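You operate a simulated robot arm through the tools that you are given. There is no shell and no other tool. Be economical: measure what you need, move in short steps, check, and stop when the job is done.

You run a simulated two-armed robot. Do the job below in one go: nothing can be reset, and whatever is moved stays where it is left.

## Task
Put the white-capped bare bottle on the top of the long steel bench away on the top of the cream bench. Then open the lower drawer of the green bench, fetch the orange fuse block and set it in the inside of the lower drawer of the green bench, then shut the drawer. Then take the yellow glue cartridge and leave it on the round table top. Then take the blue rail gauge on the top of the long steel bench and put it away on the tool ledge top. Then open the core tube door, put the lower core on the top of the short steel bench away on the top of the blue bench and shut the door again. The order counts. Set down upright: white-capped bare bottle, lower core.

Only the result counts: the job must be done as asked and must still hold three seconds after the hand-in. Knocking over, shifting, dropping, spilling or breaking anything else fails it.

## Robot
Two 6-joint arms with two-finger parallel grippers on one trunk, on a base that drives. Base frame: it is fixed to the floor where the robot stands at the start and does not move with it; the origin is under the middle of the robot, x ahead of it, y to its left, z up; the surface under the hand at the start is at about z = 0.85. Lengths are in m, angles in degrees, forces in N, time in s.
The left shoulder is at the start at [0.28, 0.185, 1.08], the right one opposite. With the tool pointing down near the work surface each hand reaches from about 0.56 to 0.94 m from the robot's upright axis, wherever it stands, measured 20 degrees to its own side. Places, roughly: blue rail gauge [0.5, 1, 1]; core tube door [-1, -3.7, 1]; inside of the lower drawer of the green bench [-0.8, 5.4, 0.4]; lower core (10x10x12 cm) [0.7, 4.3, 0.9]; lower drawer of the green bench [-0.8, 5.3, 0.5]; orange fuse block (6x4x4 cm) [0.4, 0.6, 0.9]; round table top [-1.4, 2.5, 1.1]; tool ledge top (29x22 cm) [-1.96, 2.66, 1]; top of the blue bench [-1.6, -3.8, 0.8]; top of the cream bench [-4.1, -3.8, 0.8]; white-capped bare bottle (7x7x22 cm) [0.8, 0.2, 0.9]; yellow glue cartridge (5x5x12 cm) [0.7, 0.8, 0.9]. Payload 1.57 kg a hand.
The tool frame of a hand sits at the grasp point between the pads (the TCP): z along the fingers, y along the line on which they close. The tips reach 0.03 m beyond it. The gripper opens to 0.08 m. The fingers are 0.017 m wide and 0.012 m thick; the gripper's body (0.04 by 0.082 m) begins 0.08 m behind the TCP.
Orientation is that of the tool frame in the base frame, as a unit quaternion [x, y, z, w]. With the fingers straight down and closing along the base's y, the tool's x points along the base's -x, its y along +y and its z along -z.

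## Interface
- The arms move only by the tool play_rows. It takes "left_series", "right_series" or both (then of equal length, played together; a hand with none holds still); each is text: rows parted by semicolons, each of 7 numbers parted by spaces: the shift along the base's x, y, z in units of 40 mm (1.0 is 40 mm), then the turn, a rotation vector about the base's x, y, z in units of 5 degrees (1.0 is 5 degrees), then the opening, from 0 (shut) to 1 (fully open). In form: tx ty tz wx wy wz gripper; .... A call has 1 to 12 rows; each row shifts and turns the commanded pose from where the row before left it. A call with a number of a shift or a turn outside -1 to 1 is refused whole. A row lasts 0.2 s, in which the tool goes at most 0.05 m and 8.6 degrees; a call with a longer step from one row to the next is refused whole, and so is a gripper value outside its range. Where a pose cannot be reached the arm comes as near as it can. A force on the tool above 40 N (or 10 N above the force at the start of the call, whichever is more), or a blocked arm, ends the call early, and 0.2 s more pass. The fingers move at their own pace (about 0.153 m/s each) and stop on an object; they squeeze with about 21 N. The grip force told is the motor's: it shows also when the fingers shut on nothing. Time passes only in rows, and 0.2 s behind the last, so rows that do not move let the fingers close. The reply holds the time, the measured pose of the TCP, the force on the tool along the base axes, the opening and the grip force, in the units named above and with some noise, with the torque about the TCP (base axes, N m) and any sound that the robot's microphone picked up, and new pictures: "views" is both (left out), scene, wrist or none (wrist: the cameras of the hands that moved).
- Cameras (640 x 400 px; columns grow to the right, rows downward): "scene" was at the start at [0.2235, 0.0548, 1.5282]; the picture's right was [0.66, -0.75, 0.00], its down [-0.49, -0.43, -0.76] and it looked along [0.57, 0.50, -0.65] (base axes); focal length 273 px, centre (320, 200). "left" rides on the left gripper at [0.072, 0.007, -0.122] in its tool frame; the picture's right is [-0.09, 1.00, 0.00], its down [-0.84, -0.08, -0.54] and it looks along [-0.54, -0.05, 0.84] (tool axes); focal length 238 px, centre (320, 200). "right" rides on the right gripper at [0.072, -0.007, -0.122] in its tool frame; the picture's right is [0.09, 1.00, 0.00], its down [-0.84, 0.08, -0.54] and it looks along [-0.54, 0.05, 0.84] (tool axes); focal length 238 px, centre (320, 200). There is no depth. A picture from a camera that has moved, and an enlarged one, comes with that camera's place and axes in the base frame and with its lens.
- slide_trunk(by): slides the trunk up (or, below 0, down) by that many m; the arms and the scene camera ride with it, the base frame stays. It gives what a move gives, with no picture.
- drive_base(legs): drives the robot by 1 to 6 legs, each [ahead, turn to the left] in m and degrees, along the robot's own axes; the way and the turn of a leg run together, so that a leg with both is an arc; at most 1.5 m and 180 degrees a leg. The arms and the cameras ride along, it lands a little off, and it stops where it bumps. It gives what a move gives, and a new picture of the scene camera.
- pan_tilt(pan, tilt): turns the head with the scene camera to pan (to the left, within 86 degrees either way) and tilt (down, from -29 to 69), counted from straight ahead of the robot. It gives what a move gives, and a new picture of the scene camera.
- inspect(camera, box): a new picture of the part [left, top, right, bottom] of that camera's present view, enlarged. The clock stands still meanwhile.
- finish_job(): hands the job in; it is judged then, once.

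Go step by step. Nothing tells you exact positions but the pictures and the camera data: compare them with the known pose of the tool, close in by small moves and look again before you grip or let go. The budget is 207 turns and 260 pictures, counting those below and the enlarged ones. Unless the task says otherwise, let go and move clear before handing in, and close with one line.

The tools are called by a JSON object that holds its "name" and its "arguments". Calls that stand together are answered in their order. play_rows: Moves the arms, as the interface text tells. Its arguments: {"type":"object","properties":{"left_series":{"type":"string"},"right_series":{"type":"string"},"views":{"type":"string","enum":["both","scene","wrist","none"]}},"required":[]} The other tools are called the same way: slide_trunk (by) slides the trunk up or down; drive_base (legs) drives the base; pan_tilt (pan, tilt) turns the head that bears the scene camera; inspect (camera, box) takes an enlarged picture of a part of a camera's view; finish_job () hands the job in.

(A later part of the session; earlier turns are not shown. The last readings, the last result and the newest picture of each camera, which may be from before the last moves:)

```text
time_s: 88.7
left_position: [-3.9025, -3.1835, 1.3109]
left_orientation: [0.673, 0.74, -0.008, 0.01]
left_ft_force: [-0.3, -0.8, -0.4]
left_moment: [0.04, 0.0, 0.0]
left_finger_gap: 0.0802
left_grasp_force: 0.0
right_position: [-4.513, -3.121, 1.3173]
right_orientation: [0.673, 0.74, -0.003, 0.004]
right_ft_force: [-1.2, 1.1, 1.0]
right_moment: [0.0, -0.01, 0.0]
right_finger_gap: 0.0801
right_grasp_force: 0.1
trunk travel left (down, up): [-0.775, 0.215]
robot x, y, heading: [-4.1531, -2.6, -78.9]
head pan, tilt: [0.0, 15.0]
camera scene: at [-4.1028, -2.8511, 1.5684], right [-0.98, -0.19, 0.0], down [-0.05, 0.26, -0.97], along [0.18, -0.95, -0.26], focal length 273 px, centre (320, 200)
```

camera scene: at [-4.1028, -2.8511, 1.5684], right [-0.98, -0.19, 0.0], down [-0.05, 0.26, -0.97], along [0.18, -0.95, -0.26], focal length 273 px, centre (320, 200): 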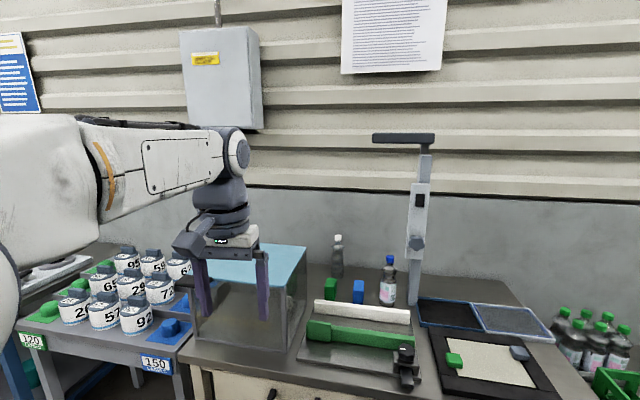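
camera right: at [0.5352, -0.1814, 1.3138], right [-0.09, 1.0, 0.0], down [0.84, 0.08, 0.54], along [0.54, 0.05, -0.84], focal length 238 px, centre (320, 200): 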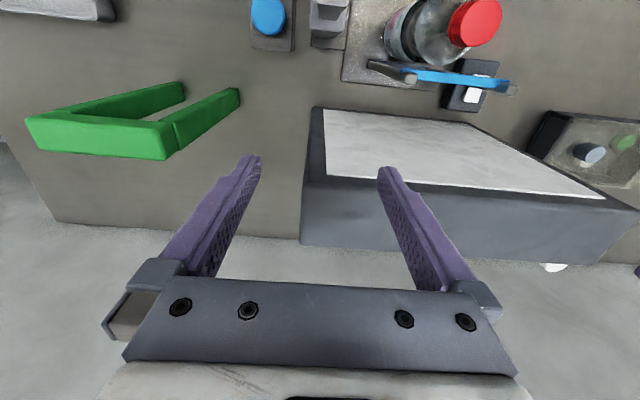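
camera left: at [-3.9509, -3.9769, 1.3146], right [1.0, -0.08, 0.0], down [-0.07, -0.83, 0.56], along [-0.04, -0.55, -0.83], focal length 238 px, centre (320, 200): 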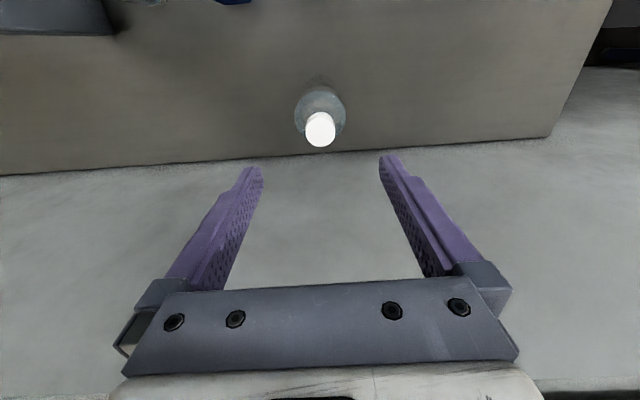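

The base bumped something behind on the right, the yellow machine's corner, and turned about 10°. The bench items all still stand. I'll ease forward, turn left in stages and leave eastward.

{"name": "drive_base", "arguments": {"legs": [[0.15, 0], [0, 60], [0.35, 0], [0, 30]]}}

```text
time_s: 96.0
left_position: [-3.2052, -2.6207, 1.3128]
left_orientation: [-0.041, 0.999, 0.001, 0.012]
left_ft_force: [-0.2, -0.1, -0.1]
left_moment: [0.01, 0.0, -0.02]
left_finger_gap: 0.0801
left_grasp_force: 0.0
right_position: [-3.2743, -3.2301, 1.3186]
right_orientation: [-0.042, 0.999, 0.002, 0.004]
right_ft_force: [0.0, -0.1, -0.4]
right_moment: [-0.02, 0.0, -0.03]
right_finger_gap: 0.0799
right_grasp_force: 0.1
trunk travel left (down, up): [-0.775, 0.215]
robot x, y, heading: [-3.7928, -2.8612, 10.4]
head pan, tilt: [0.0, 15.0]
camera scene: at [-3.5417, -2.8172, 1.5685], right [0.18, -0.98, 0.0], down [-0.25, -0.05, -0.97], along [0.95, 0.17, -0.26], focal length 273 px, centre (320, 200)
```

scene: 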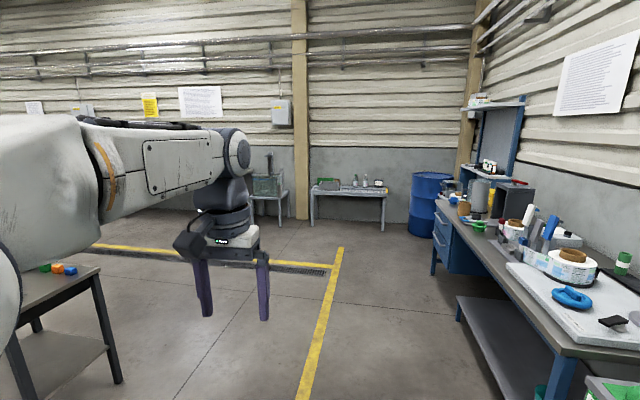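

The way east is clear, with the small table's corner near [-2.4, -1.3]. I'll drive to x ≈ -0.6, turn north and go up the corridor.

{"name": "drive_base", "arguments": {"legs": [[1.5, 0], [1.5, 0], [0.2, 0], [0, 76], [1.5, 0], [1.5, 0]]}}

```text
time_s: 128.6
left_position: [-0.433, 1.2271, 1.3113]
left_orientation: [-0.628, 0.778, 0.009, 0.009]
left_ft_force: [0.0, -0.4, 0.6]
left_moment: [0.01, 0.0, 0.01]
left_finger_gap: 0.0802
left_grasp_force: 0.1
right_position: [0.1301, 0.9814, 1.3172]
right_orientation: [-0.628, 0.778, 0.003, 0.003]
right_ft_force: [0.9, -0.7, 0.0]
right_moment: [0.0, -0.03, -0.01]
right_finger_gap: 0.0802
right_grasp_force: 0.0
trunk travel left (down, up): [-0.775, 0.215]
robot x, y, heading: [-0.37, 0.5986, 83.2]
head pan, tilt: [0.0, 15.0]
camera scene: at [-0.3445, 0.8476, 1.5686], right [0.99, -0.12, 0.0], down [-0.03, -0.26, -0.97], along [0.11, 0.96, -0.26], focal length 273 px, centre (320, 200)
```

scene: 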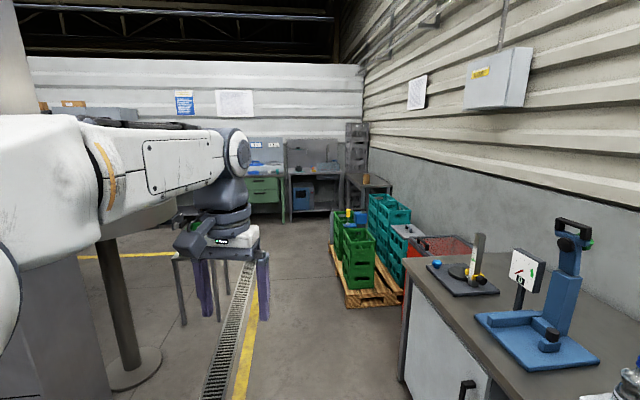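

The corridor ahead is clear between the stool on the left and the pallet near x 0.13. I'll straighten and go on to y ≈ 3.6.

{"name": "drive_base", "arguments": {"legs": [[0, 7], [1.5, 0], [1.45, 0]]}}

{"name": "pan_tilt", "arguments": {"pan": 15, "tilt": 35}}

```text
time_s: 143.6
left_position: [-0.4835, 4.2004, 1.3128]
left_orientation: [-0.672, 0.74, 0.009, 0.008]
left_ft_force: [0.6, -0.6, 0.3]
left_moment: [0.03, -0.01, 0.0]
left_finger_gap: 0.08
left_grasp_force: 0.0
right_position: [0.1043, 4.0228, 1.3173]
right_orientation: [-0.673, 0.74, 0.003, 0.003]
right_ft_force: [0.5, 0.2, -0.5]
right_moment: [0.02, -0.01, 0.0]
right_finger_gap: 0.0804
right_grasp_force: 0.1
trunk travel left (down, up): [-0.775, 0.215]
robot x, y, heading: [-0.3494, 3.5803, 89.9]
head pan, tilt: [0.0, 15.0]
camera scene: at [-0.3516, 3.8344, 1.5686], right [1.0, 0.0, 0.0], down [0.0, -0.26, -0.97], along [0.0, 0.97, -0.26], focal length 273 px, centre (320, 200)
```

scene: 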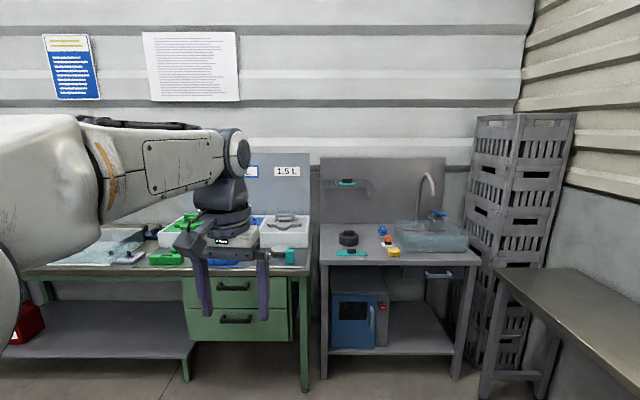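

```text
time_s: 144.4
left_position: [-0.4841, 4.1999, 1.3109]
left_orientation: [-0.672, 0.741, 0.008, 0.008]
left_ft_force: [-0.5, 1.2, -0.3]
left_moment: [0.01, -0.01, -0.01]
left_finger_gap: 0.0801
left_grasp_force: 0.1
right_position: [0.1039, 4.0241, 1.3186]
right_orientation: [-0.672, 0.74, 0.003, 0.002]
right_ft_force: [0.6, -0.7, -0.4]
right_moment: [0.02, 0.03, -0.02]
right_finger_gap: 0.0799
right_grasp_force: 0.1
trunk travel left (down, up): [-0.775, 0.215]
robot x, y, heading: [-0.3481, 3.5804, 90.0]
head pan, tilt: [15.0, 35.0]
camera scene: at [-0.3743, 3.8262, 1.5366], right [0.97, 0.26, 0.0], down [0.15, -0.55, -0.82], along [-0.21, 0.79, -0.57], focal length 273 px, centre (320, 200)
```

scene: 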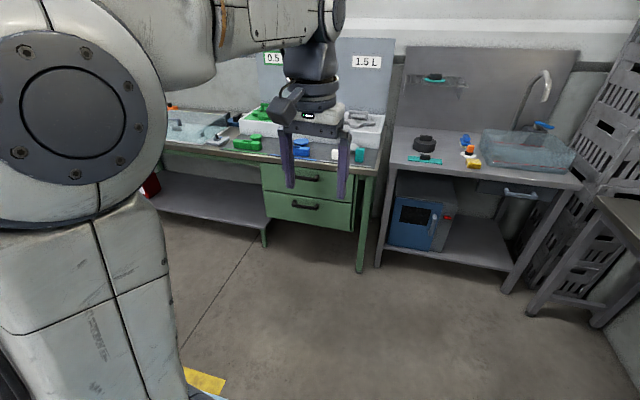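

The green bench has two drawers, and the lower one's handle is around [-0.83, 5.18, 0.5]. I'll shift to x ≈ -0.58, y ≈ 4.1 and lower the trunk so the left arm can work the handle level.

{"name": "drive_base", "arguments": {"legs": [[0, 24], [0.55, 0], [0, -24]]}}

{"name": "slide_trunk", "arguments": {"by": -0.45}}

{"name": "pan_tilt", "arguments": {"pan": 10, "tilt": 25}}

```text
time_s: 150.0
left_position: [-0.7075, 4.7091, 1.3114]
left_orientation: [-0.671, 0.741, 0.008, 0.008]
left_ft_force: [1.1, -0.1, 0.9]
left_moment: [0.03, 0.02, -0.02]
left_finger_gap: 0.0803
left_grasp_force: 0.0
right_position: [-0.1201, 4.5318, 1.3183]
right_orientation: [-0.671, 0.741, 0.003, 0.002]
right_ft_force: [-0.1, -0.1, 1.0]
right_moment: [-0.01, -0.03, -0.01]
right_finger_gap: 0.0798
right_grasp_force: 0.1
trunk travel left (down, up): [-0.775, 0.215]
robot x, y, heading: [-0.5774, 4.0875, 90.1]
head pan, tilt: [15.0, 35.0]
camera scene: at [-0.5986, 4.3345, 1.5365], right [0.97, 0.26, 0.0], down [0.15, -0.55, -0.82], along [-0.21, 0.79, -0.57], focal length 273 px, centre (320, 200)
```

scene: 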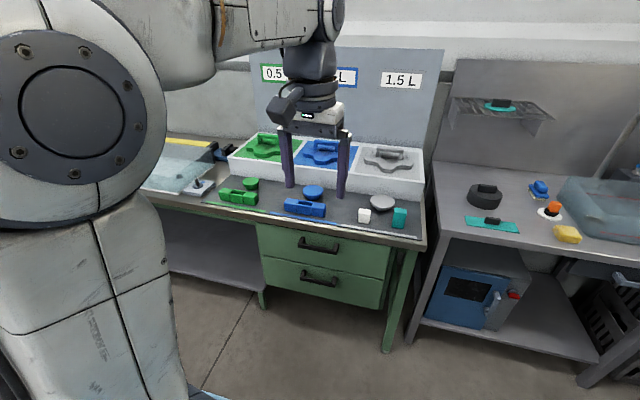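

```text
refused: -0.45 is not a number from -0.4 to 0.4
```

```text
time_s: 150.8
left_position: [-0.7066, 4.7091, 1.3126]
left_orientation: [-0.671, 0.741, 0.009, 0.008]
left_ft_force: [0.4, -0.1, -0.4]
left_moment: [-0.01, -0.03, 0.0]
left_finger_gap: 0.0799
left_grasp_force: 0.1
right_position: [-0.1195, 4.5304, 1.3182]
right_orientation: [-0.672, 0.741, 0.003, 0.003]
right_ft_force: [-0.3, 0.5, 0.0]
right_moment: [0.02, -0.02, -0.02]
right_finger_gap: 0.0798
right_grasp_force: 0.1
trunk travel left (down, up): [-0.775, 0.215]
robot x, y, heading: [-0.5745, 4.0897, 89.9]
head pan, tilt: [10.0, 25.0]
camera scene: at [-0.5917, 4.3401, 1.5523], right [0.99, 0.17, 0.0], down [0.07, -0.42, -0.91], along [-0.16, 0.89, -0.42], focal length 273 px, centre (320, 200)
```

scene: 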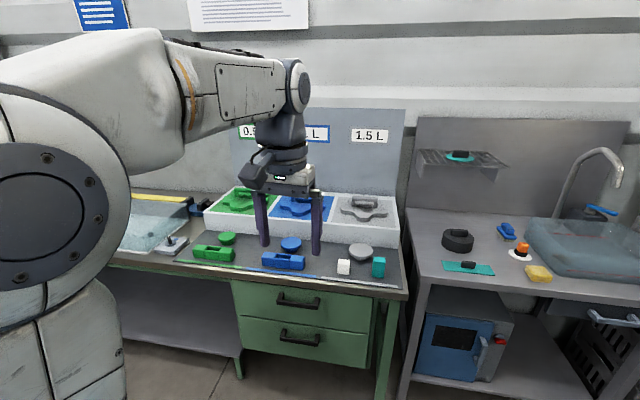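

Triangulating the lower handle gives about [-0.81, 5.08, 0.58]. I'll lower the trunk 0.4 m and turn the left tool to point at the bench with fingers closing vertically.

{"name": "slide_trunk", "arguments": {"by": -0.4}}

{"name": "play_rows", "arguments": {"left_series": "-0.18 0.36 -0.6 0.99 -0.99 0.99 1;-0.18 0.36 -0.6 0.99 -0.99 0.99 1;-0.18 0.36 -0.6 0.99 -0.99 0.99 1;-0.18 0.36 -0.6 0.99 -0.99 0.99 1;-0.18 0.36 -0.6 0.99 -0.99 0.99 1;-0.18 0.36 -0.6 0.99 -0.99 0.99 1;-0.18 0.36 -0.6 0.99 -0.99 0.99 1;-0.18 0.36 -0.6 0.99 -0.99 0.99 1;-0.18 0.36 -0.6 0.99 -0.99 0.99 1;-0.18 0.36 -0.6 0.99 -0.99 0.99 1;-0.18 0.36 -0.6 0.99 -0.99 0.99 1;-0.18 0.36 -0.6 0.99 -0.99 0.99 1", "views": "both"}}

```text
time_s: 154.6
left_position: [-0.7065, 4.7093, 0.9123]
left_orientation: [-0.671, 0.742, 0.009, 0.008]
left_ft_force: [-0.9, 0.4, -0.5]
left_moment: [0.01, -0.01, -0.02]
left_finger_gap: 0.0799
left_grasp_force: 0.0
right_position: [-0.1193, 4.5313, 0.9175]
right_orientation: [-0.671, 0.742, 0.004, 0.004]
right_ft_force: [0.2, -0.1, -0.5]
right_moment: [0.01, -0.03, -0.02]
right_finger_gap: 0.0795
right_grasp_force: 0.0
trunk travel left (down, up): [-0.375, 0.615]
robot x, y, heading: [-0.5751, 4.0887, 90.0]
head pan, tilt: [10.0, 25.0]
```

```text
time_s: 157.2
left_position: [-0.7939, 4.8818, 0.6243]
left_orientation: [0.753, -0.152, -0.042, -0.639]
left_ft_force: [-1.0, -0.3, 0.3]
left_moment: [0.03, -0.03, -0.01]
left_finger_gap: 0.08
left_grasp_force: 0.1
right_position: [-0.12, 4.5313, 0.918]
right_orientation: [-0.671, 0.741, 0.004, 0.003]
right_ft_force: [-0.1, -0.6, -0.4]
right_moment: [0.08, 0.0, -0.01]
right_finger_gap: 0.08
right_grasp_force: 0.1
trunk travel left (down, up): [-0.375, 0.615]
robot x, y, heading: [-0.5766, 4.0897, 89.7]
head pan, tilt: [10.0, 25.0]
camera scene: at [-0.5917, 4.3397, 1.1525], right [0.99, 0.17, 0.0], down [0.07, -0.42, -0.91], along [-0.16, 0.89, -0.42], focal length 273 px, centre (320, 200)
camera left: at [-0.7425, 4.7509, 0.6195], right [-0.37, -0.12, -0.92], down [-0.84, -0.37, 0.38], along [-0.39, 0.92, 0.03], focal length 238 px, centre (320, 200)
```

scene: 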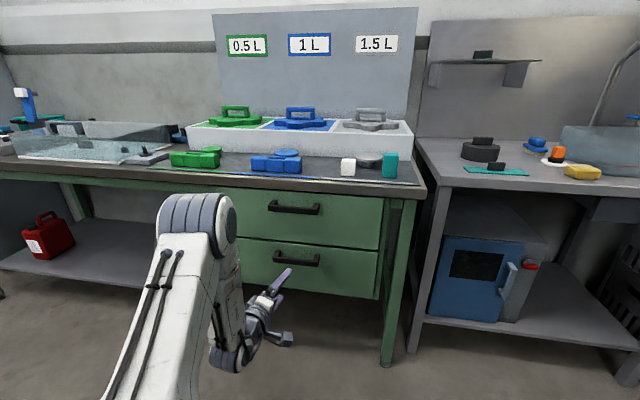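
left: 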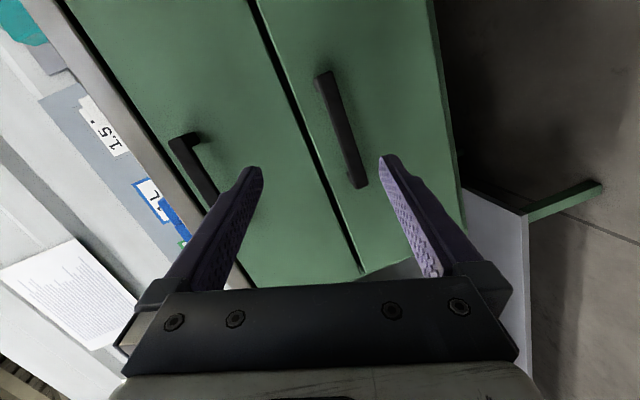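

The handle is refined to about [-0.806, 5.09, 0.56]. I'll square the tool to the drawer face and level with the handle.

{"name": "play_rows", "arguments": {"left_series": "-0.075 0 -0.4 0.465 -0.79 0.45 1;-0.075 0 -0.4 0.465 -0.79 0.45 1;-0.075 0 -0.4 0.465 -0.79 0.45 1;-0.075 0 -0.4 0.465 -0.79 0.45 1;0 0 0 0 0 0 1"}}

```text
time_s: 158.4
left_position: [-0.8338, 4.8736, 0.5595]
left_orientation: [-0.706, 0.002, -0.005, 0.708]
left_ft_force: [1.0, 0.2, 0.4]
left_moment: [0.01, 0.01, 0.02]
left_finger_gap: 0.0801
left_grasp_force: 0.0
left hand out of reach, approached as far as the arm can: row 3, 4
right_position: [-0.1202, 4.5307, 0.9179]
right_orientation: [-0.671, 0.742, 0.004, 0.003]
right_ft_force: [0.6, 0.3, -0.3]
right_moment: [0.02, 0.01, -0.01]
right_finger_gap: 0.0804
right_grasp_force: 0.0
trunk travel left (down, up): [-0.375, 0.615]
robot x, y, heading: [-0.575, 4.089, 90.1]
head pan, tilt: [10.0, 25.0]
camera scene: at [-0.5917, 4.3401, 1.1523], right [0.99, 0.17, 0.0], down [0.07, -0.42, -0.91], along [-0.16, 0.89, -0.42], focal length 273 px, centre (320, 200)
camera left: at [-0.7632, 4.7516, 0.5522], right [-0.09, 0.0, -1.0], down [-0.84, -0.54, 0.07], along [-0.53, 0.84, 0.05], focal length 238 px, centre (320, 200)
```

scene: 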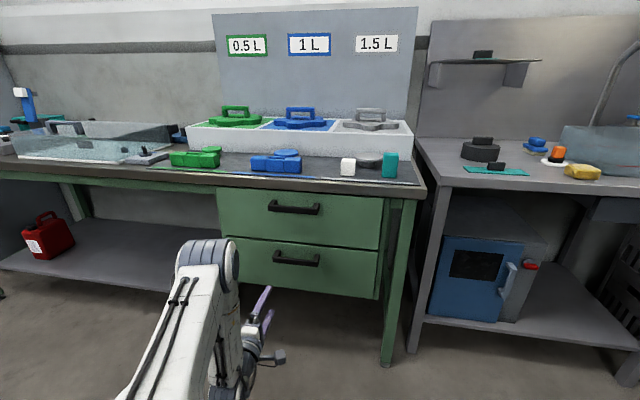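
left: 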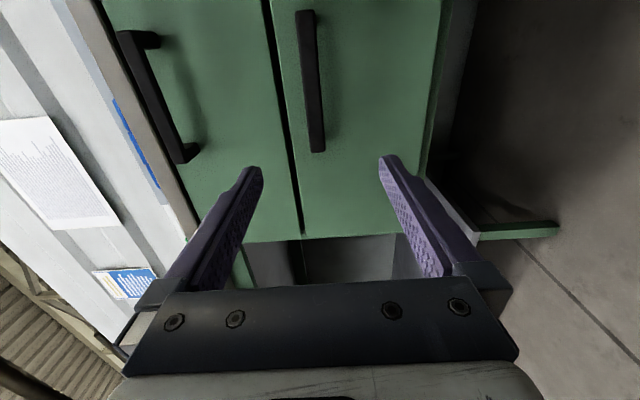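

The tool is square now. I'll move right 35 mm and forward to just short of the handle, then check.

{"name": "play_rows", "arguments": {"left_series": "0.2 0.8 0.04 0 0 0 1;0.2 0.8 0.04 0 0 0 1;0.2 0.8 0.04 0 0 0 1;0.2 0.8 0.04 0 0 0 1;0 0 0 0 0 0 1"}}

```text
time_s: 159.6
left_position: [-0.864, 4.986, 0.5667]
left_orientation: [0.708, -0.003, 0.006, -0.706]
left_ft_force: [0.4, 0.0, 0.7]
left_moment: [-0.05, 0.01, -0.02]
left_finger_gap: 0.0799
left_grasp_force: 0.0
left hand out of reach, approached as far as the arm can: row 1, 2, 3, 4
right_position: [-0.1208, 4.5313, 0.9186]
right_orientation: [-0.672, 0.741, 0.003, 0.002]
right_ft_force: [0.1, 0.0, 0.3]
right_moment: [0.01, 0.02, -0.03]
right_finger_gap: 0.0801
right_grasp_force: 0.0
trunk travel left (down, up): [-0.375, 0.615]
robot x, y, heading: [-0.5747, 4.0869, 89.9]
head pan, tilt: [10.0, 25.0]
camera scene: at [-0.5917, 4.3401, 1.1523], right [0.99, 0.17, 0.0], down [0.07, -0.42, -0.91], along [-0.16, 0.89, -0.42], focal length 273 px, centre (320, 200)
camera left: at [-0.7929, 4.8633, 0.5591], right [-0.09, 0.0, -1.0], down [-0.84, -0.53, 0.08], along [-0.53, 0.85, 0.05], focal length 238 px, centre (320, 200)
```

scene: 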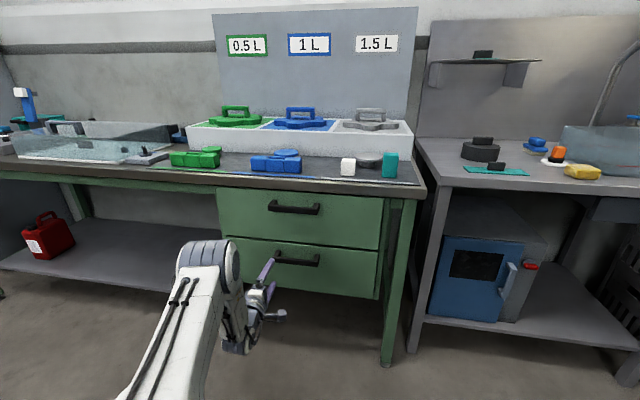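
left: 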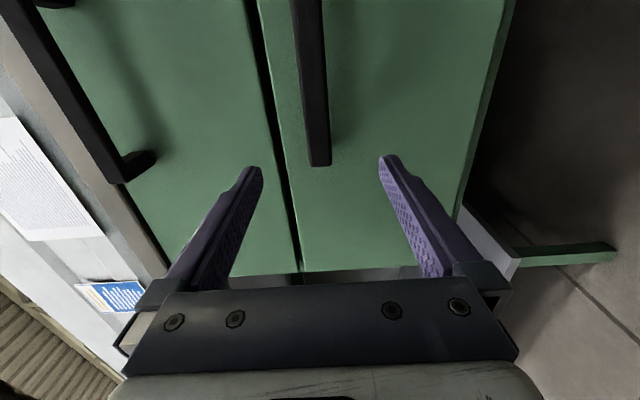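

The wrist wants more lateral offset than the current stance gives. I'll back off, shift the base 0.1 m to the right and come back.

{"name": "drive_base", "arguments": {"legs": [[-0.22, 0], [0, -25], [0.24, 0], [0, 25]]}}

{"name": "play_rows", "arguments": {"left_series": "0 0 0 0 0 0 1", "views": "wrist"}}

```text
time_s: 165.2
left_position: [-0.7575, 4.9798, 0.5664]
left_orientation: [0.707, -0.006, 0.008, -0.707]
left_ft_force: [0.0, -0.4, -0.7]
left_moment: [-0.01, 0.0, 0.0]
left_finger_gap: 0.08
left_grasp_force: 0.1
right_position: [-0.0167, 4.5207, 0.9174]
right_orientation: [-0.67, 0.742, 0.004, 0.002]
right_ft_force: [-0.1, -0.5, -0.8]
right_moment: [0.02, 0.0, -0.02]
right_finger_gap: 0.0799
right_grasp_force: 0.0
trunk travel left (down, up): [-0.375, 0.615]
robot x, y, heading: [-0.473, 4.0794, 90.0]
head pan, tilt: [10.0, 25.0]
camera scene: at [-0.4892, 4.3327, 1.1523], right [0.99, 0.17, 0.0], down [0.07, -0.42, -0.91], along [-0.15, 0.89, -0.42], focal length 273 px, centre (320, 200)
```

scene: 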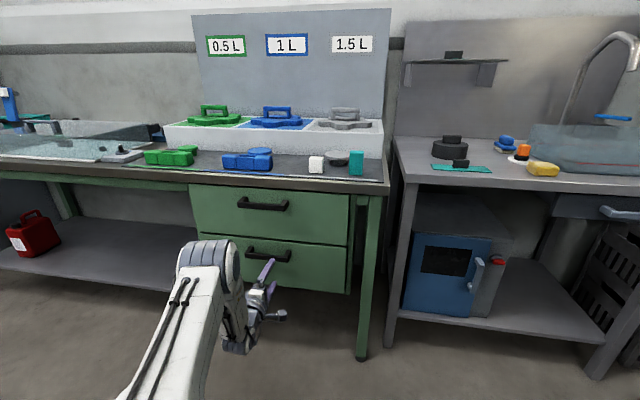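

```text
time_s: 165.6
left_position: [-0.7564, 4.9791, 0.5672]
left_orientation: [0.708, -0.006, 0.008, -0.707]
left_ft_force: [0.2, 0.9, 0.0]
left_moment: [0.03, -0.01, -0.01]
left_finger_gap: 0.0801
left_grasp_force: 0.0
right_position: [-0.0169, 4.5216, 0.918]
right_orientation: [-0.67, 0.743, 0.004, 0.003]
right_ft_force: [0.5, -0.6, 0.1]
right_moment: [0.03, 0.01, 0.01]
right_finger_gap: 0.0798
right_grasp_force: 0.0
trunk travel left (down, up): [-0.375, 0.615]
robot x, y, heading: [-0.4739, 4.0849, 89.7]
head pan, tilt: [10.0, 25.0]
camera left: at [-0.6876, 4.8566, 0.5591], right [-0.09, 0.0, -1.0], down [-0.85, -0.53, 0.08], along [-0.52, 0.85, 0.05], focal length 238 px, centre (320, 200)
```

left: 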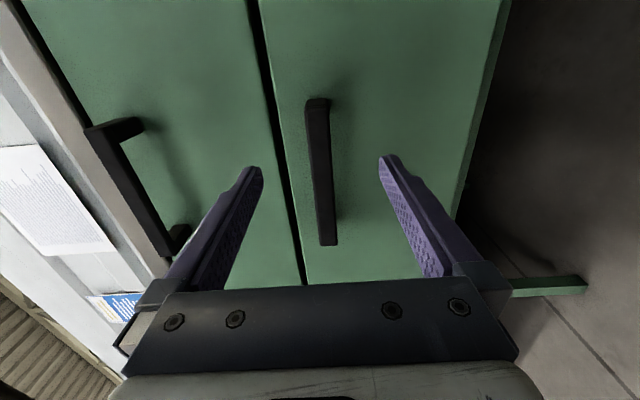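

The handle lies centred between the open fingers. I'll go forward about 9 cm.

{"name": "play_rows", "arguments": {"left_series": "-0.25 0.75 0 0 0 0 1;-0.25 0.75 0 0 0 0 1;-0.25 0.6 0 0 0 0 1;0 0 0 0 0 0 1"}}

```text
time_s: 166.6
left_position: [-0.7874, 5.0637, 0.5661]
left_orientation: [0.707, -0.005, 0.006, -0.707]
left_ft_force: [-0.2, 0.3, 0.1]
left_moment: [0.03, -0.02, -0.02]
left_finger_gap: 0.0803
left_grasp_force: 0.0
right_position: [-0.0181, 4.5208, 0.9175]
right_orientation: [-0.67, 0.743, 0.004, 0.002]
right_ft_force: [1.0, -0.2, 0.7]
right_moment: [0.0, -0.01, 0.01]
right_finger_gap: 0.0802
right_grasp_force: 0.2
trunk travel left (down, up): [-0.375, 0.615]
robot x, y, heading: [-0.4731, 4.0827, 89.9]
head pan, tilt: [10.0, 25.0]
camera scene: at [-0.4892, 4.3326, 1.1523], right [0.99, 0.17, 0.0], down [0.07, -0.42, -0.91], along [-0.15, 0.89, -0.42], focal length 273 px, centre (320, 200)
camera left: at [-0.7181, 4.9411, 0.5591], right [-0.09, 0.0, -1.0], down [-0.85, -0.53, 0.08], along [-0.52, 0.85, 0.05], focal length 238 px, centre (320, 200)
```

scene: 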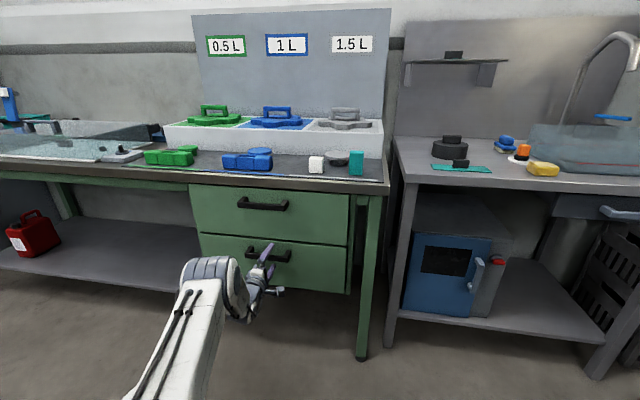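
left: 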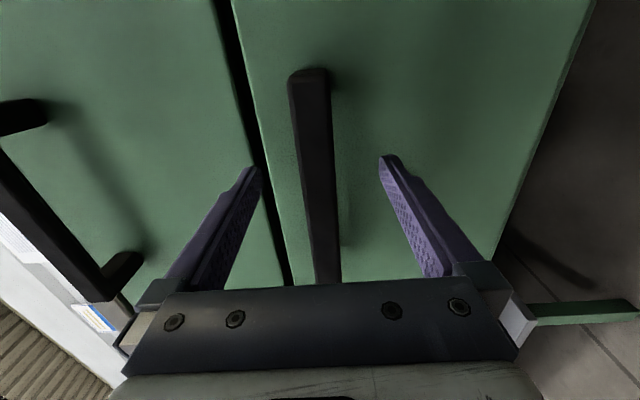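

The handle appears still about 2–4 cm beyond the TCP. I'll move forward 35 mm gently, then close.

{"name": "play_rows", "arguments": {"left_series": "0 0.45 0 0 0 0 1;0 0.45 0 0 0 0 1;0 0 0 0 0 0 0;0 0 0 0 0 0 0;0 0 0 0 0 0 0"}}

```text
time_s: 167.2
left_position: [-0.7877, 5.0849, 0.5641]
left_orientation: [0.708, -0.006, 0.009, -0.706]
left_ft_force: [1.4, -11.7, 0.4]
left_moment: [0.52, 0.17, 0.05]
left_finger_gap: 0.0797
left_grasp_force: 0.0
right_position: [-0.0178, 4.5209, 0.9173]
right_orientation: [-0.67, 0.743, 0.003, 0.003]
right_ft_force: [-0.5, 0.3, -0.6]
right_moment: [0.01, -0.06, 0.01]
right_finger_gap: 0.08
right_grasp_force: 0.1
trunk travel left (down, up): [-0.375, 0.615]
robot x, y, heading: [-0.4739, 4.0835, 89.5]
head pan, tilt: [10.0, 25.0]
stopped in row 2 (left hand): the force on the tool passed its limit at 110 N (the readings are from after the stop); the commanded pose is now the measured one
camera scene: at [-0.4893, 4.3321, 1.1524], right [0.99, 0.17, 0.0], down [0.07, -0.42, -0.91], along [-0.15, 0.89, -0.42], focal length 273 px, centre (320, 200)
camera left: at [-0.7182, 4.9622, 0.5567], right [-0.09, 0.0, -1.0], down [-0.85, -0.52, 0.08], along [-0.52, 0.85, 0.05], focal length 238 px, centre (320, 200)
```

scene: 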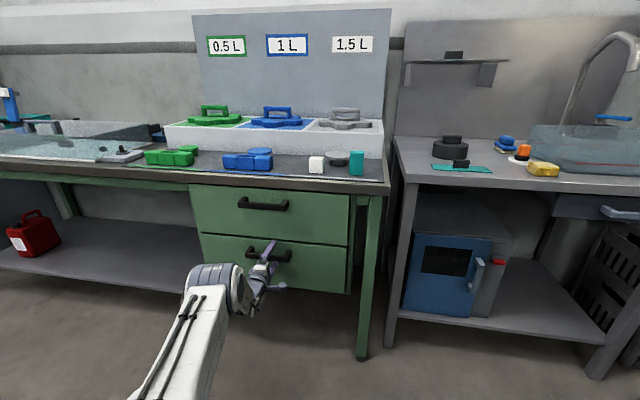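
left: 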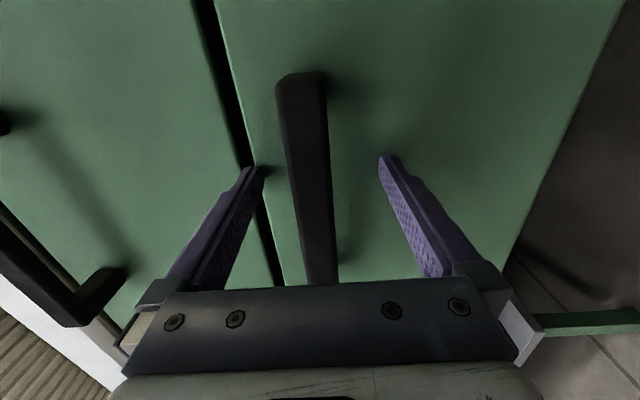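

The tips touched the drawer face at y ≈ 5.115, so the bar is now between the pads. I'll back off a few mm and close.

{"name": "play_rows", "arguments": {"left_series": "0 -0.12 0 0 0 0 1;0 0 0 0 0 0 0;0 0 0 0 0 0 0;0 0 0 0 0 0 0;0 0 0 0 0 0 0", "views": "wrist"}}

```text
time_s: 168.4
left_position: [-0.7877, 5.0824, 0.5669]
left_orientation: [-0.705, 0.007, -0.008, 0.709]
left_ft_force: [0.0, 2.9, 11.4]
left_moment: [-0.12, 0.44, -0.1]
left_finger_gap: 0.0218
left_grasp_force: 35.1
right_position: [-0.0167, 4.5205, 0.9185]
right_orientation: [-0.67, 0.743, 0.004, 0.002]
right_ft_force: [0.4, 0.3, 0.2]
right_moment: [-0.02, 0.01, 0.0]
right_finger_gap: 0.0799
right_grasp_force: 0.1
trunk travel left (down, up): [-0.375, 0.615]
robot x, y, heading: [-0.4726, 4.0799, 89.6]
head pan, tilt: [10.0, 25.0]
camera left: at [-0.7182, 4.9589, 0.5593], right [-0.09, 0.01, -1.0], down [-0.85, -0.53, 0.07], along [-0.52, 0.85, 0.05], focal length 238 px, centre (320, 200)
```

left: 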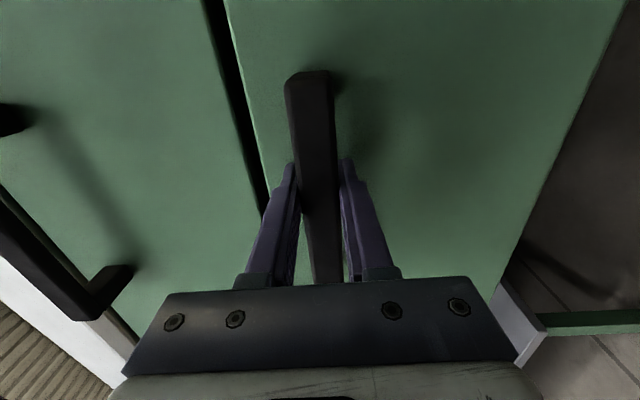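

The handle is gripped at a 22 mm gap. I'll pull by backing the base.

{"name": "drive_base", "arguments": {"legs": [[-0.15, 0]]}}

```text
time_s: 169.7
left_position: [-0.7875, 4.9299, 0.5668]
left_orientation: [-0.705, 0.007, -0.008, 0.709]
left_ft_force: [-0.9, 0.5, 18.4]
left_moment: [-0.21, 0.38, 0.05]
left_finger_gap: 0.0218
left_grasp_force: 34.3
right_position: [-0.0177, 4.3693, 0.9174]
right_orientation: [-0.67, 0.743, 0.004, 0.003]
right_ft_force: [1.1, -0.9, -0.4]
right_moment: [0.0, -0.01, -0.01]
right_finger_gap: 0.08
right_grasp_force: 0.0
trunk travel left (down, up): [-0.375, 0.615]
robot x, y, heading: [-0.478, 3.9327, 89.6]
head pan, tilt: [10.0, 25.0]
camera scene: at [-0.4898, 4.1802, 1.1526], right [0.99, 0.17, 0.0], down [0.07, -0.42, -0.91], along [-0.15, 0.89, -0.42], focal length 273 px, centre (320, 200)
```

scene: 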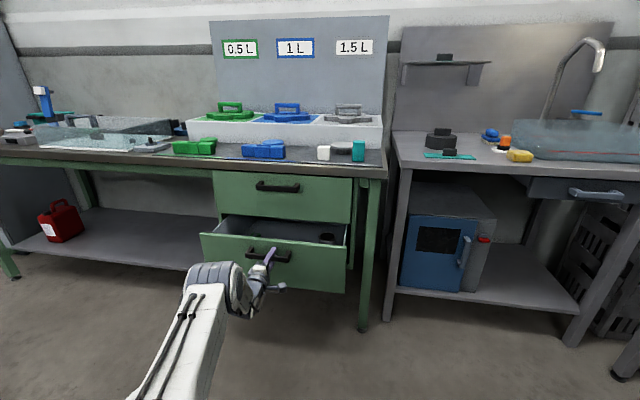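

The drawer slides freely. I'll pull further.

{"name": "drive_base", "arguments": {"legs": [[-0.12, 0]]}}

{"name": "inspect", "arguments": {"camera": "scene", "box": [180, 180, 400, 320]}}

```text
time_s: 171.0
left_position: [-0.7901, 4.8101, 0.5668]
left_orientation: [-0.705, 0.006, -0.01, 0.709]
left_ft_force: [-1.6, 1.9, 6.3]
left_moment: [-0.15, 0.43, -0.26]
left_finger_gap: 0.0218
left_grasp_force: 35.3
right_position: [-0.018, 4.2484, 0.9179]
right_orientation: [-0.67, 0.742, 0.004, 0.003]
right_ft_force: [0.4, -0.4, 0.4]
right_moment: [-0.01, -0.02, 0.0]
right_finger_gap: 0.0799
right_grasp_force: 0.1
trunk travel left (down, up): [-0.375, 0.615]
robot x, y, heading: [-0.4737, 3.8093, 89.4]
head pan, tilt: [10.0, 25.0]
camera scene: at [-0.4905, 4.0602, 1.1524], right [0.99, 0.17, 0.0], down [0.07, -0.42, -0.91], along [-0.15, 0.89, -0.42], focal length 273 px, centre (320, 200)
```

scene: 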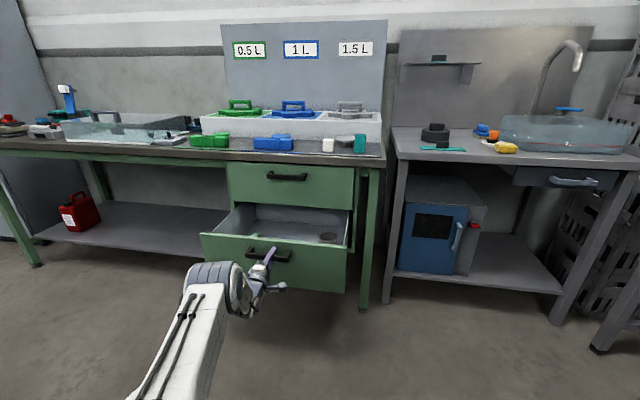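

```text
2.86 times, centred on (290, 250) of scene
camera zoom: at [-0.4905, 4.0602, 1.1524], right [0.99, 0.17, 0.0], down [0.07, -0.42, -0.91], along [-0.15, 0.89, -0.42], focal length 779 px, centre (406, 57)
```

zoom: 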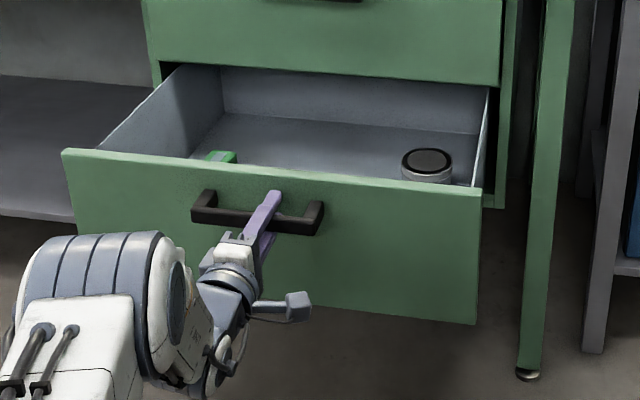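

The drawer is open about 0.27 m, with a green item and a can inside near the front and free middle space. I'll release the handle, back away and turn the tool back down while raising.

{"name": "play_rows", "arguments": {"left_series": "0 0 0 0 0 0 1;0 0 0 0 0 0 1;0 0 0 0 0 0 1", "views": "none"}}

{"name": "drive_base", "arguments": {"legs": [[-0.3, 0]]}}

{"name": "play_rows", "arguments": {"left_series": "0.1 -0.4 0.6 -0.99 0.99 -0.99 1;0.1 -0.4 0.6 -0.99 0.99 -0.99 1;0.1 -0.4 0.6 -0.99 0.99 -0.99 1;0.1 -0.4 0.6 -0.99 0.99 -0.99 1;0.1 -0.4 0.6 -0.99 0.99 -0.99 1;0.1 -0.4 0.6 -0.99 0.99 -0.99 1;0.1 -0.4 0.6 -0.99 0.99 -0.99 1;0.1 -0.4 0.6 -0.99 0.99 -0.99 1;0.1 -0.4 0.6 -0.99 0.99 -0.99 1;0.1 -0.4 0.6 -0.99 0.99 -0.99 1;0.1 -0.4 0.6 -0.99 0.99 -0.99 1;0.1 -0.4 0.6 -0.99 0.99 -0.99 1", "views": "none"}}

{"name": "slide_trunk", "arguments": {"by": 0.4}}

```text
time_s: 171.8
left_position: [-0.7886, 4.8091, 0.5662]
left_orientation: [-0.705, 0.006, -0.009, 0.709]
left_ft_force: [-0.2, 0.4, -0.8]
left_moment: [-0.02, -0.03, 0.0]
left_finger_gap: 0.0799
left_grasp_force: 0.1
right_position: [-0.0182, 4.2504, 0.9184]
right_orientation: [-0.67, 0.743, 0.003, 0.003]
right_ft_force: [-0.1, 0.2, 0.1]
right_moment: [-0.02, -0.04, -0.03]
right_finger_gap: 0.08
right_grasp_force: 0.1
trunk travel left (down, up): [-0.375, 0.615]
robot x, y, heading: [-0.4775, 3.8127, 89.6]
head pan, tilt: [10.0, 25.0]
```

```text
time_s: 173.8
left_position: [-0.788, 4.5097, 0.5671]
left_orientation: [-0.705, 0.007, -0.009, 0.709]
left_ft_force: [0.1, 0.1, -0.3]
left_moment: [-0.01, -0.01, -0.03]
left_finger_gap: 0.0801
left_grasp_force: 0.1
right_position: [-0.0191, 3.9467, 0.9179]
right_orientation: [-0.67, 0.743, 0.003, 0.003]
right_ft_force: [0.2, -0.6, 0.6]
right_moment: [0.0, 0.01, -0.01]
right_finger_gap: 0.0804
right_grasp_force: 0.0
trunk travel left (down, up): [-0.375, 0.615]
robot x, y, heading: [-0.4752, 3.5055, 89.6]
head pan, tilt: [10.0, 25.0]
camera scene: at [-0.4918, 3.7594, 1.1523], right [0.99, 0.17, 0.0], down [0.07, -0.42, -0.91], along [-0.15, 0.89, -0.42], focal length 273 px, centre (320, 200)
```

scene: 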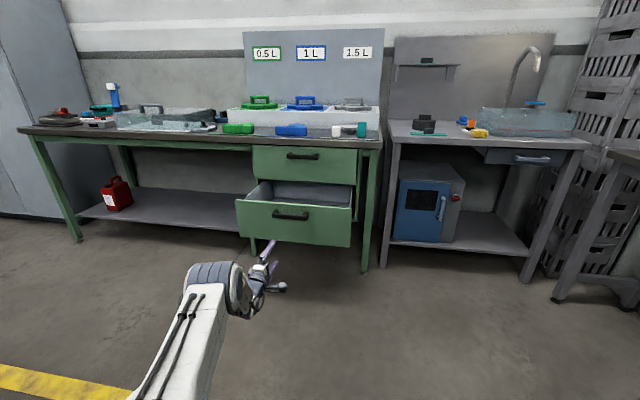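

```text
time_s: 176.4
left_position: [-0.7418, 4.3149, 0.8547]
left_orientation: [0.762, -0.638, 0.01, -0.114]
left_ft_force: [0.2, 1.1, -0.2]
left_moment: [0.01, -0.02, 0.02]
left_finger_gap: 0.0799
left_grasp_force: 0.0
right_position: [-0.0197, 3.9466, 0.9178]
right_orientation: [-0.669, 0.743, 0.003, 0.002]
right_ft_force: [0.6, 0.3, 0.7]
right_moment: [-0.02, -0.02, 0.01]
right_finger_gap: 0.08
right_grasp_force: 0.2
trunk travel left (down, up): [-0.375, 0.615]
robot x, y, heading: [-0.4782, 3.5103, 89.2]
head pan, tilt: [10.0, 25.0]
```

```text
time_s: 180.2
left_position: [-0.7419, 4.3158, 1.2546]
left_orientation: [0.761, -0.638, 0.011, -0.117]
left_ft_force: [-0.2, 0.2, 0.2]
left_moment: [-0.01, 0.0, 0.0]
left_finger_gap: 0.0797
left_grasp_force: 0.0
right_position: [-0.0182, 3.9463, 1.318]
right_orientation: [-0.669, 0.743, 0.004, 0.002]
right_ft_force: [-0.4, -0.3, -0.4]
right_moment: [-0.03, -0.01, 0.0]
right_finger_gap: 0.0798
right_grasp_force: 0.1
trunk travel left (down, up): [-0.775, 0.215]
robot x, y, heading: [-0.4761, 3.5119, 89.7]
head pan, tilt: [10.0, 25.0]
```

I'll level the left tool, then turn around clear of the stool and head back south.

{"name": "play_rows", "arguments": {"left_series": "0 0 0 -0.57 0.69 -0.67 1;0 0 0 -0.57 0.69 -0.67 1;0 0 0 -0.57 0.69 -0.67 1;0.5 -0.8 0 0 0 0 1;0.5 -0.8 0 0 0 0 1;0 -0.8 0 0 0 0 1;0 -0.5 0 0 0 0 1", "views": "none"}}

{"name": "drive_base", "arguments": {"legs": [[0.3, 0], [0, -150], [0.25, 0], [0, -30]]}}

{"name": "pan_tilt", "arguments": {"pan": 0, "tilt": 25}}

```text
time_s: 181.8
left_position: [-0.7031, 4.1982, 1.2548]
left_orientation: [-0.706, 0.708, 0.0, 0.001]
left_ft_force: [-0.2, 0.1, -0.4]
left_moment: [0.05, -0.04, 0.01]
left_finger_gap: 0.0797
left_grasp_force: 0.1
right_position: [-0.0188, 3.9468, 1.3179]
right_orientation: [-0.669, 0.743, 0.003, 0.002]
right_ft_force: [0.1, 0.3, 0.1]
right_moment: [-0.02, 0.04, -0.02]
right_finger_gap: 0.0799
right_grasp_force: 0.0
trunk travel left (down, up): [-0.775, 0.215]
robot x, y, heading: [-0.4799, 3.5088, 89.7]
head pan, tilt: [10.0, 25.0]
```

```text
time_s: 192.9
left_position: [-0.1333, 2.8888, 1.2542]
left_orientation: [0.712, 0.702, 0.0, 0.0]
left_ft_force: [0.6, 1.0, 0.5]
left_moment: [-0.01, 0.01, -0.01]
left_finger_gap: 0.0798
left_grasp_force: 0.0
right_position: [-0.8143, 3.1476, 1.3184]
right_orientation: [0.747, 0.665, -0.003, 0.004]
right_ft_force: [-0.3, -0.5, 0.6]
right_moment: [0.01, 0.03, 0.01]
right_finger_gap: 0.08
right_grasp_force: 0.1
trunk travel left (down, up): [-0.775, 0.215]
robot x, y, heading: [-0.3548, 3.5779, -91.0]
head pan, tilt: [10.0, 25.0]
camera scene: at [-0.3429, 3.3289, 1.5523], right [-0.99, -0.15, 0.0], down [-0.07, 0.42, -0.91], along [0.14, -0.9, -0.42], focal length 273 px, centre (320, 200)
```

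scene: 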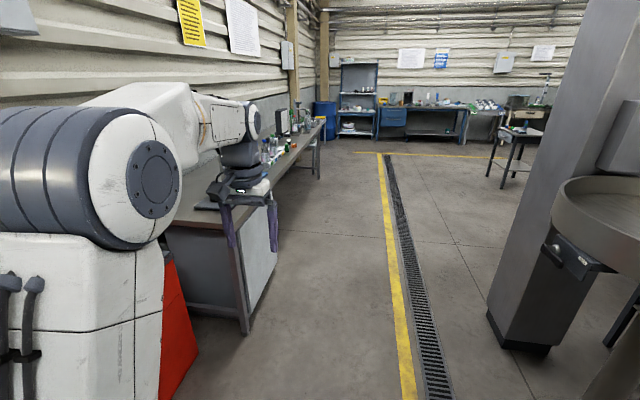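

```text
time_s: 193.7
left_position: [-0.1346, 2.8881, 1.2535]
left_orientation: [0.712, 0.702, 0.001, 0.001]
left_ft_force: [1.0, 0.0, -0.1]
left_moment: [0.0, -0.04, -0.02]
left_finger_gap: 0.0798
left_grasp_force: 0.1
right_position: [-0.8145, 3.1481, 1.3177]
right_orientation: [0.747, 0.665, -0.002, 0.004]
right_ft_force: [-0.3, -0.4, 0.0]
right_moment: [0.0, 0.01, 0.02]
right_finger_gap: 0.0799
right_grasp_force: 0.1
trunk travel left (down, up): [-0.775, 0.215]
robot x, y, heading: [-0.3536, 3.5825, -91.2]
head pan, tilt: [0.0, 25.0]
camera scene: at [-0.3589, 3.3279, 1.5523], right [-1.0, 0.02, 0.0], down [0.01, 0.42, -0.91], along [-0.02, -0.91, -0.42], focal length 273 px, centre (320, 200)
```

scene: 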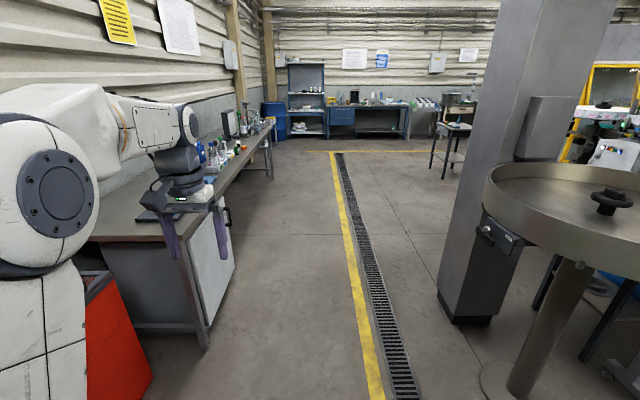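

The way south is clear, and the round table is a rimmed disc with a knob, to my right. I'll drive to the long bench and turn to face it.

{"name": "drive_base", "arguments": {"legs": [[1.5, 0], [1.5, 0], [0.2, 0], [0, 91]]}}

{"name": "pan_tilt", "arguments": {"pan": 25, "tilt": 45}}

```text
time_s: 213.2
left_position: [0.2488, 0.6601, 1.2536]
left_orientation: [-0.016, 1.0, 0.0, 0.0]
left_ft_force: [0.2, 0.3, -0.1]
left_moment: [0.0, 0.0, 0.01]
left_finger_gap: 0.0799
left_grasp_force: 0.1
right_position: [0.0221, -0.0315, 1.3183]
right_orientation: [0.035, 0.999, 0.001, 0.004]
right_ft_force: [-0.5, -0.7, -0.7]
right_moment: [0.02, 0.02, -0.02]
right_finger_gap: 0.08
right_grasp_force: 0.1
trunk travel left (down, up): [-0.775, 0.215]
robot x, y, heading: [-0.429, 0.4084, 1.3]
head pan, tilt: [0.0, 25.0]
camera scene: at [-0.1799, 0.4147, 1.5523], right [0.03, -1.0, 0.0], down [-0.42, -0.01, -0.91], along [0.91, 0.02, -0.42], focal length 273 px, centre (320, 200)
```

scene: 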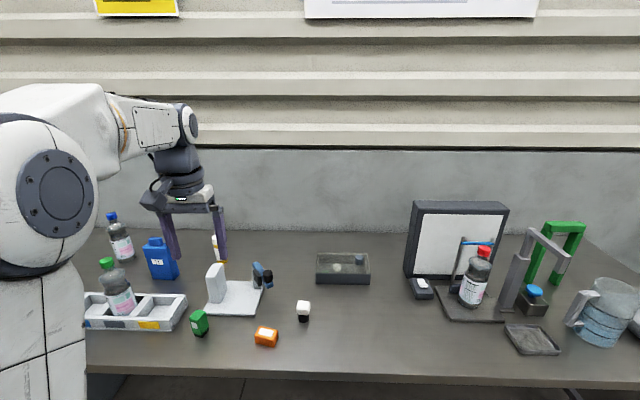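

```text
time_s: 214.0
left_position: [0.2493, 0.6601, 1.2539]
left_orientation: [-0.016, 1.0, -0.001, 0.001]
left_ft_force: [1.1, 0.3, 0.2]
left_moment: [0.01, -0.03, -0.02]
left_finger_gap: 0.08
left_grasp_force: 0.2
right_position: [0.0219, -0.0319, 1.3178]
right_orientation: [0.034, 0.999, 0.001, 0.004]
right_ft_force: [-0.3, 0.3, -0.3]
right_moment: [-0.02, -0.02, 0.0]
right_finger_gap: 0.0799
right_grasp_force: 0.1
trunk travel left (down, up): [-0.775, 0.215]
robot x, y, heading: [-0.4306, 0.4086, 1.6]
head pan, tilt: [25.0, 45.0]
camera scene: at [-0.1992, 0.4486, 1.5218], right [0.45, -0.9, 0.0], down [-0.63, -0.32, -0.71], along [0.63, 0.32, -0.71], focal length 273 px, centre (320, 200)
```

scene: 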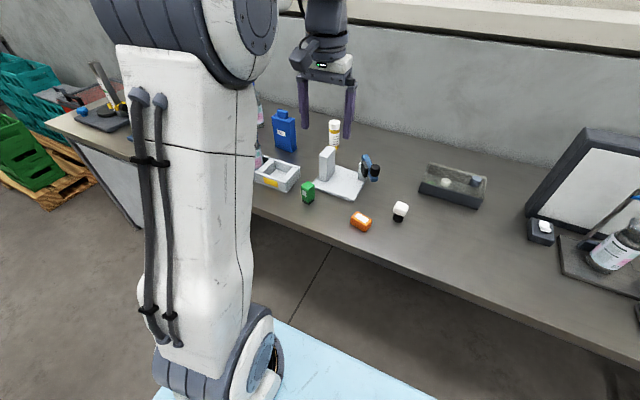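

The orange block is at about [0.363, 0.581]. I'll move the left hand above it and look with the wrist camera.

{"name": "play_rows", "arguments": {"left_series": "0.7 -0.49 -0.5 0 0 0 1;0.7 -0.49 -0.5 0 0 0 1;0.7 -0.49 -0.5 0 0 0 1;0.7 -0.49 -0.5 0 0 0 1;0 0 -1 0 0 0 1;0 0 -1 0 0 0 1;0 0 0 0 0 0 1", "views": "wrist"}}

```text
time_s: 215.6
left_position: [0.3612, 0.5805, 1.0941]
left_orientation: [-0.016, 1.0, 0.0, 0.0]
left_ft_force: [-0.2, -0.2, 0.5]
left_moment: [0.03, -0.01, 0.0]
left_finger_gap: 0.0801
left_grasp_force: 0.1
right_position: [0.0208, -0.0313, 1.3172]
right_orientation: [0.035, 0.999, 0.001, 0.004]
right_ft_force: [-0.2, -0.8, 0.1]
right_moment: [-0.01, 0.04, -0.01]
right_finger_gap: 0.0802
right_grasp_force: 0.1
trunk travel left (down, up): [-0.775, 0.215]
robot x, y, heading: [-0.4343, 0.4088, 1.7]
head pan, tilt: [25.0, 45.0]
camera left: at [0.29, 0.5858, 1.2155], right [0.06, 1.0, 0.0], down [0.84, -0.05, 0.54], along [0.54, -0.03, -0.84], focal length 238 px, centre (320, 200)
```

left: 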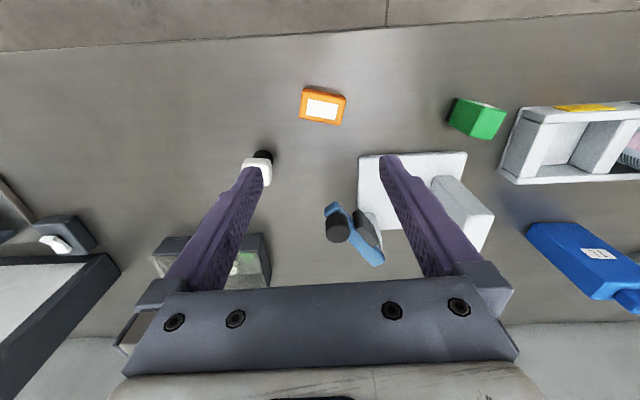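

The block's long side is yawed about -14°. I'll match that, centre, and descend to just above.

{"name": "play_rows", "arguments": {"left_series": "-0.05 0.06 -0.9 0 0 -1 1;-0.05 0.06 -0.9 0 0 -1 1;0 0 -0.9 0 0 -1 1;0 0 -0.9 0 0 0 1;0 0 -0.5 0 0 0 1;0 0 0 0 0 0 1", "views": "wrist"}}

```text
time_s: 217.0
left_position: [0.3556, 0.5864, 0.93]
left_orientation: [0.114, 0.993, -0.001, 0.0]
left_ft_force: [0.8, -0.1, 0.6]
left_moment: [0.02, 0.01, -0.01]
left_finger_gap: 0.0802
left_grasp_force: 0.0
right_position: [0.023, -0.0312, 1.3185]
right_orientation: [0.035, 0.999, 0.001, 0.004]
right_ft_force: [0.1, 0.4, 0.0]
right_moment: [-0.02, 0.01, 0.0]
right_finger_gap: 0.0798
right_grasp_force: 0.2
trunk travel left (down, up): [-0.775, 0.215]
robot x, y, heading: [-0.4307, 0.4098, 1.4]
head pan, tilt: [25.0, 45.0]
camera left: at [0.2873, 0.6102, 1.0508], right [0.32, 0.95, 0.0], down [0.8, -0.27, 0.54], along [0.51, -0.17, -0.84], focal length 238 px, centre (320, 200)
```

left: 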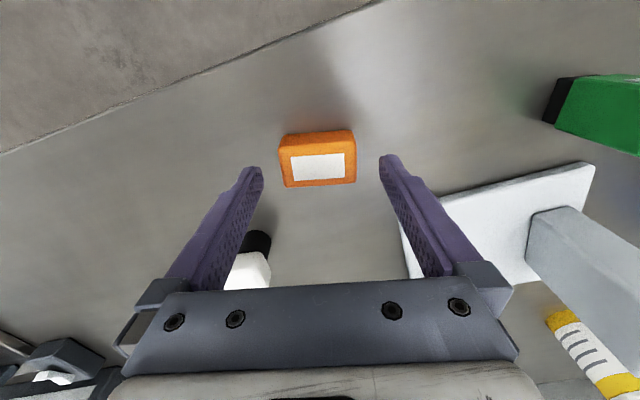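

The block is centred between the fingers. I'll descend and grip.

{"name": "play_rows", "arguments": {"left_series": "0 0 -0.6 0 0 0 1;0 0 -0.42 0 0 0 1;0 0 0 0 0 0 0;0 0 0 0 0 0 0;0 0 0 0 0 0 0;0 0 1 0 0 0 0;0 0 1 0 0 0 0;0 0 1 0 0 0 0;0 0 1 0 0 0 0;0 0 1 0 0 0 0", "views": "wrist"}}

```text
time_s: 219.2
left_position: [0.3553, 0.5871, 1.0893]
left_orientation: [0.114, 0.993, 0.0, -0.002]
left_ft_force: [-0.4, 0.0, -1.2]
left_moment: [-0.03, 0.0, -0.03]
left_finger_gap: 0.0592
left_grasp_force: 21.0
right_position: [0.0223, -0.0319, 1.3167]
right_orientation: [0.035, 0.999, 0.001, 0.003]
right_ft_force: [-0.9, -0.1, -0.1]
right_moment: [-0.02, 0.03, 0.0]
right_finger_gap: 0.0802
right_grasp_force: 0.1
trunk travel left (down, up): [-0.775, 0.215]
robot x, y, heading: [-0.4285, 0.4093, 1.5]
head pan, tilt: [25.0, 45.0]
camera left: at [0.2872, 0.6106, 1.2102], right [0.32, 0.95, 0.0], down [0.8, -0.27, 0.54], along [0.51, -0.17, -0.84], focal length 238 px, centre (320, 200)
```

left: 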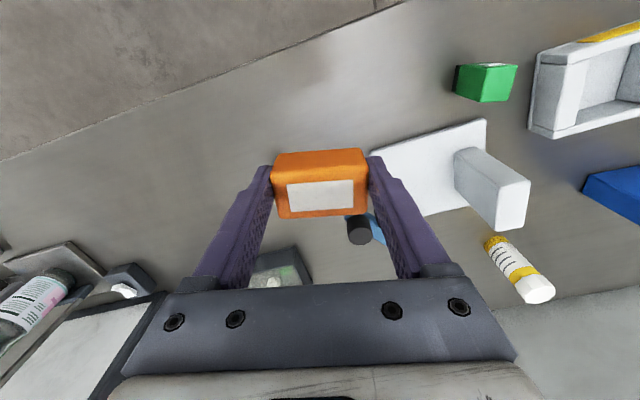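

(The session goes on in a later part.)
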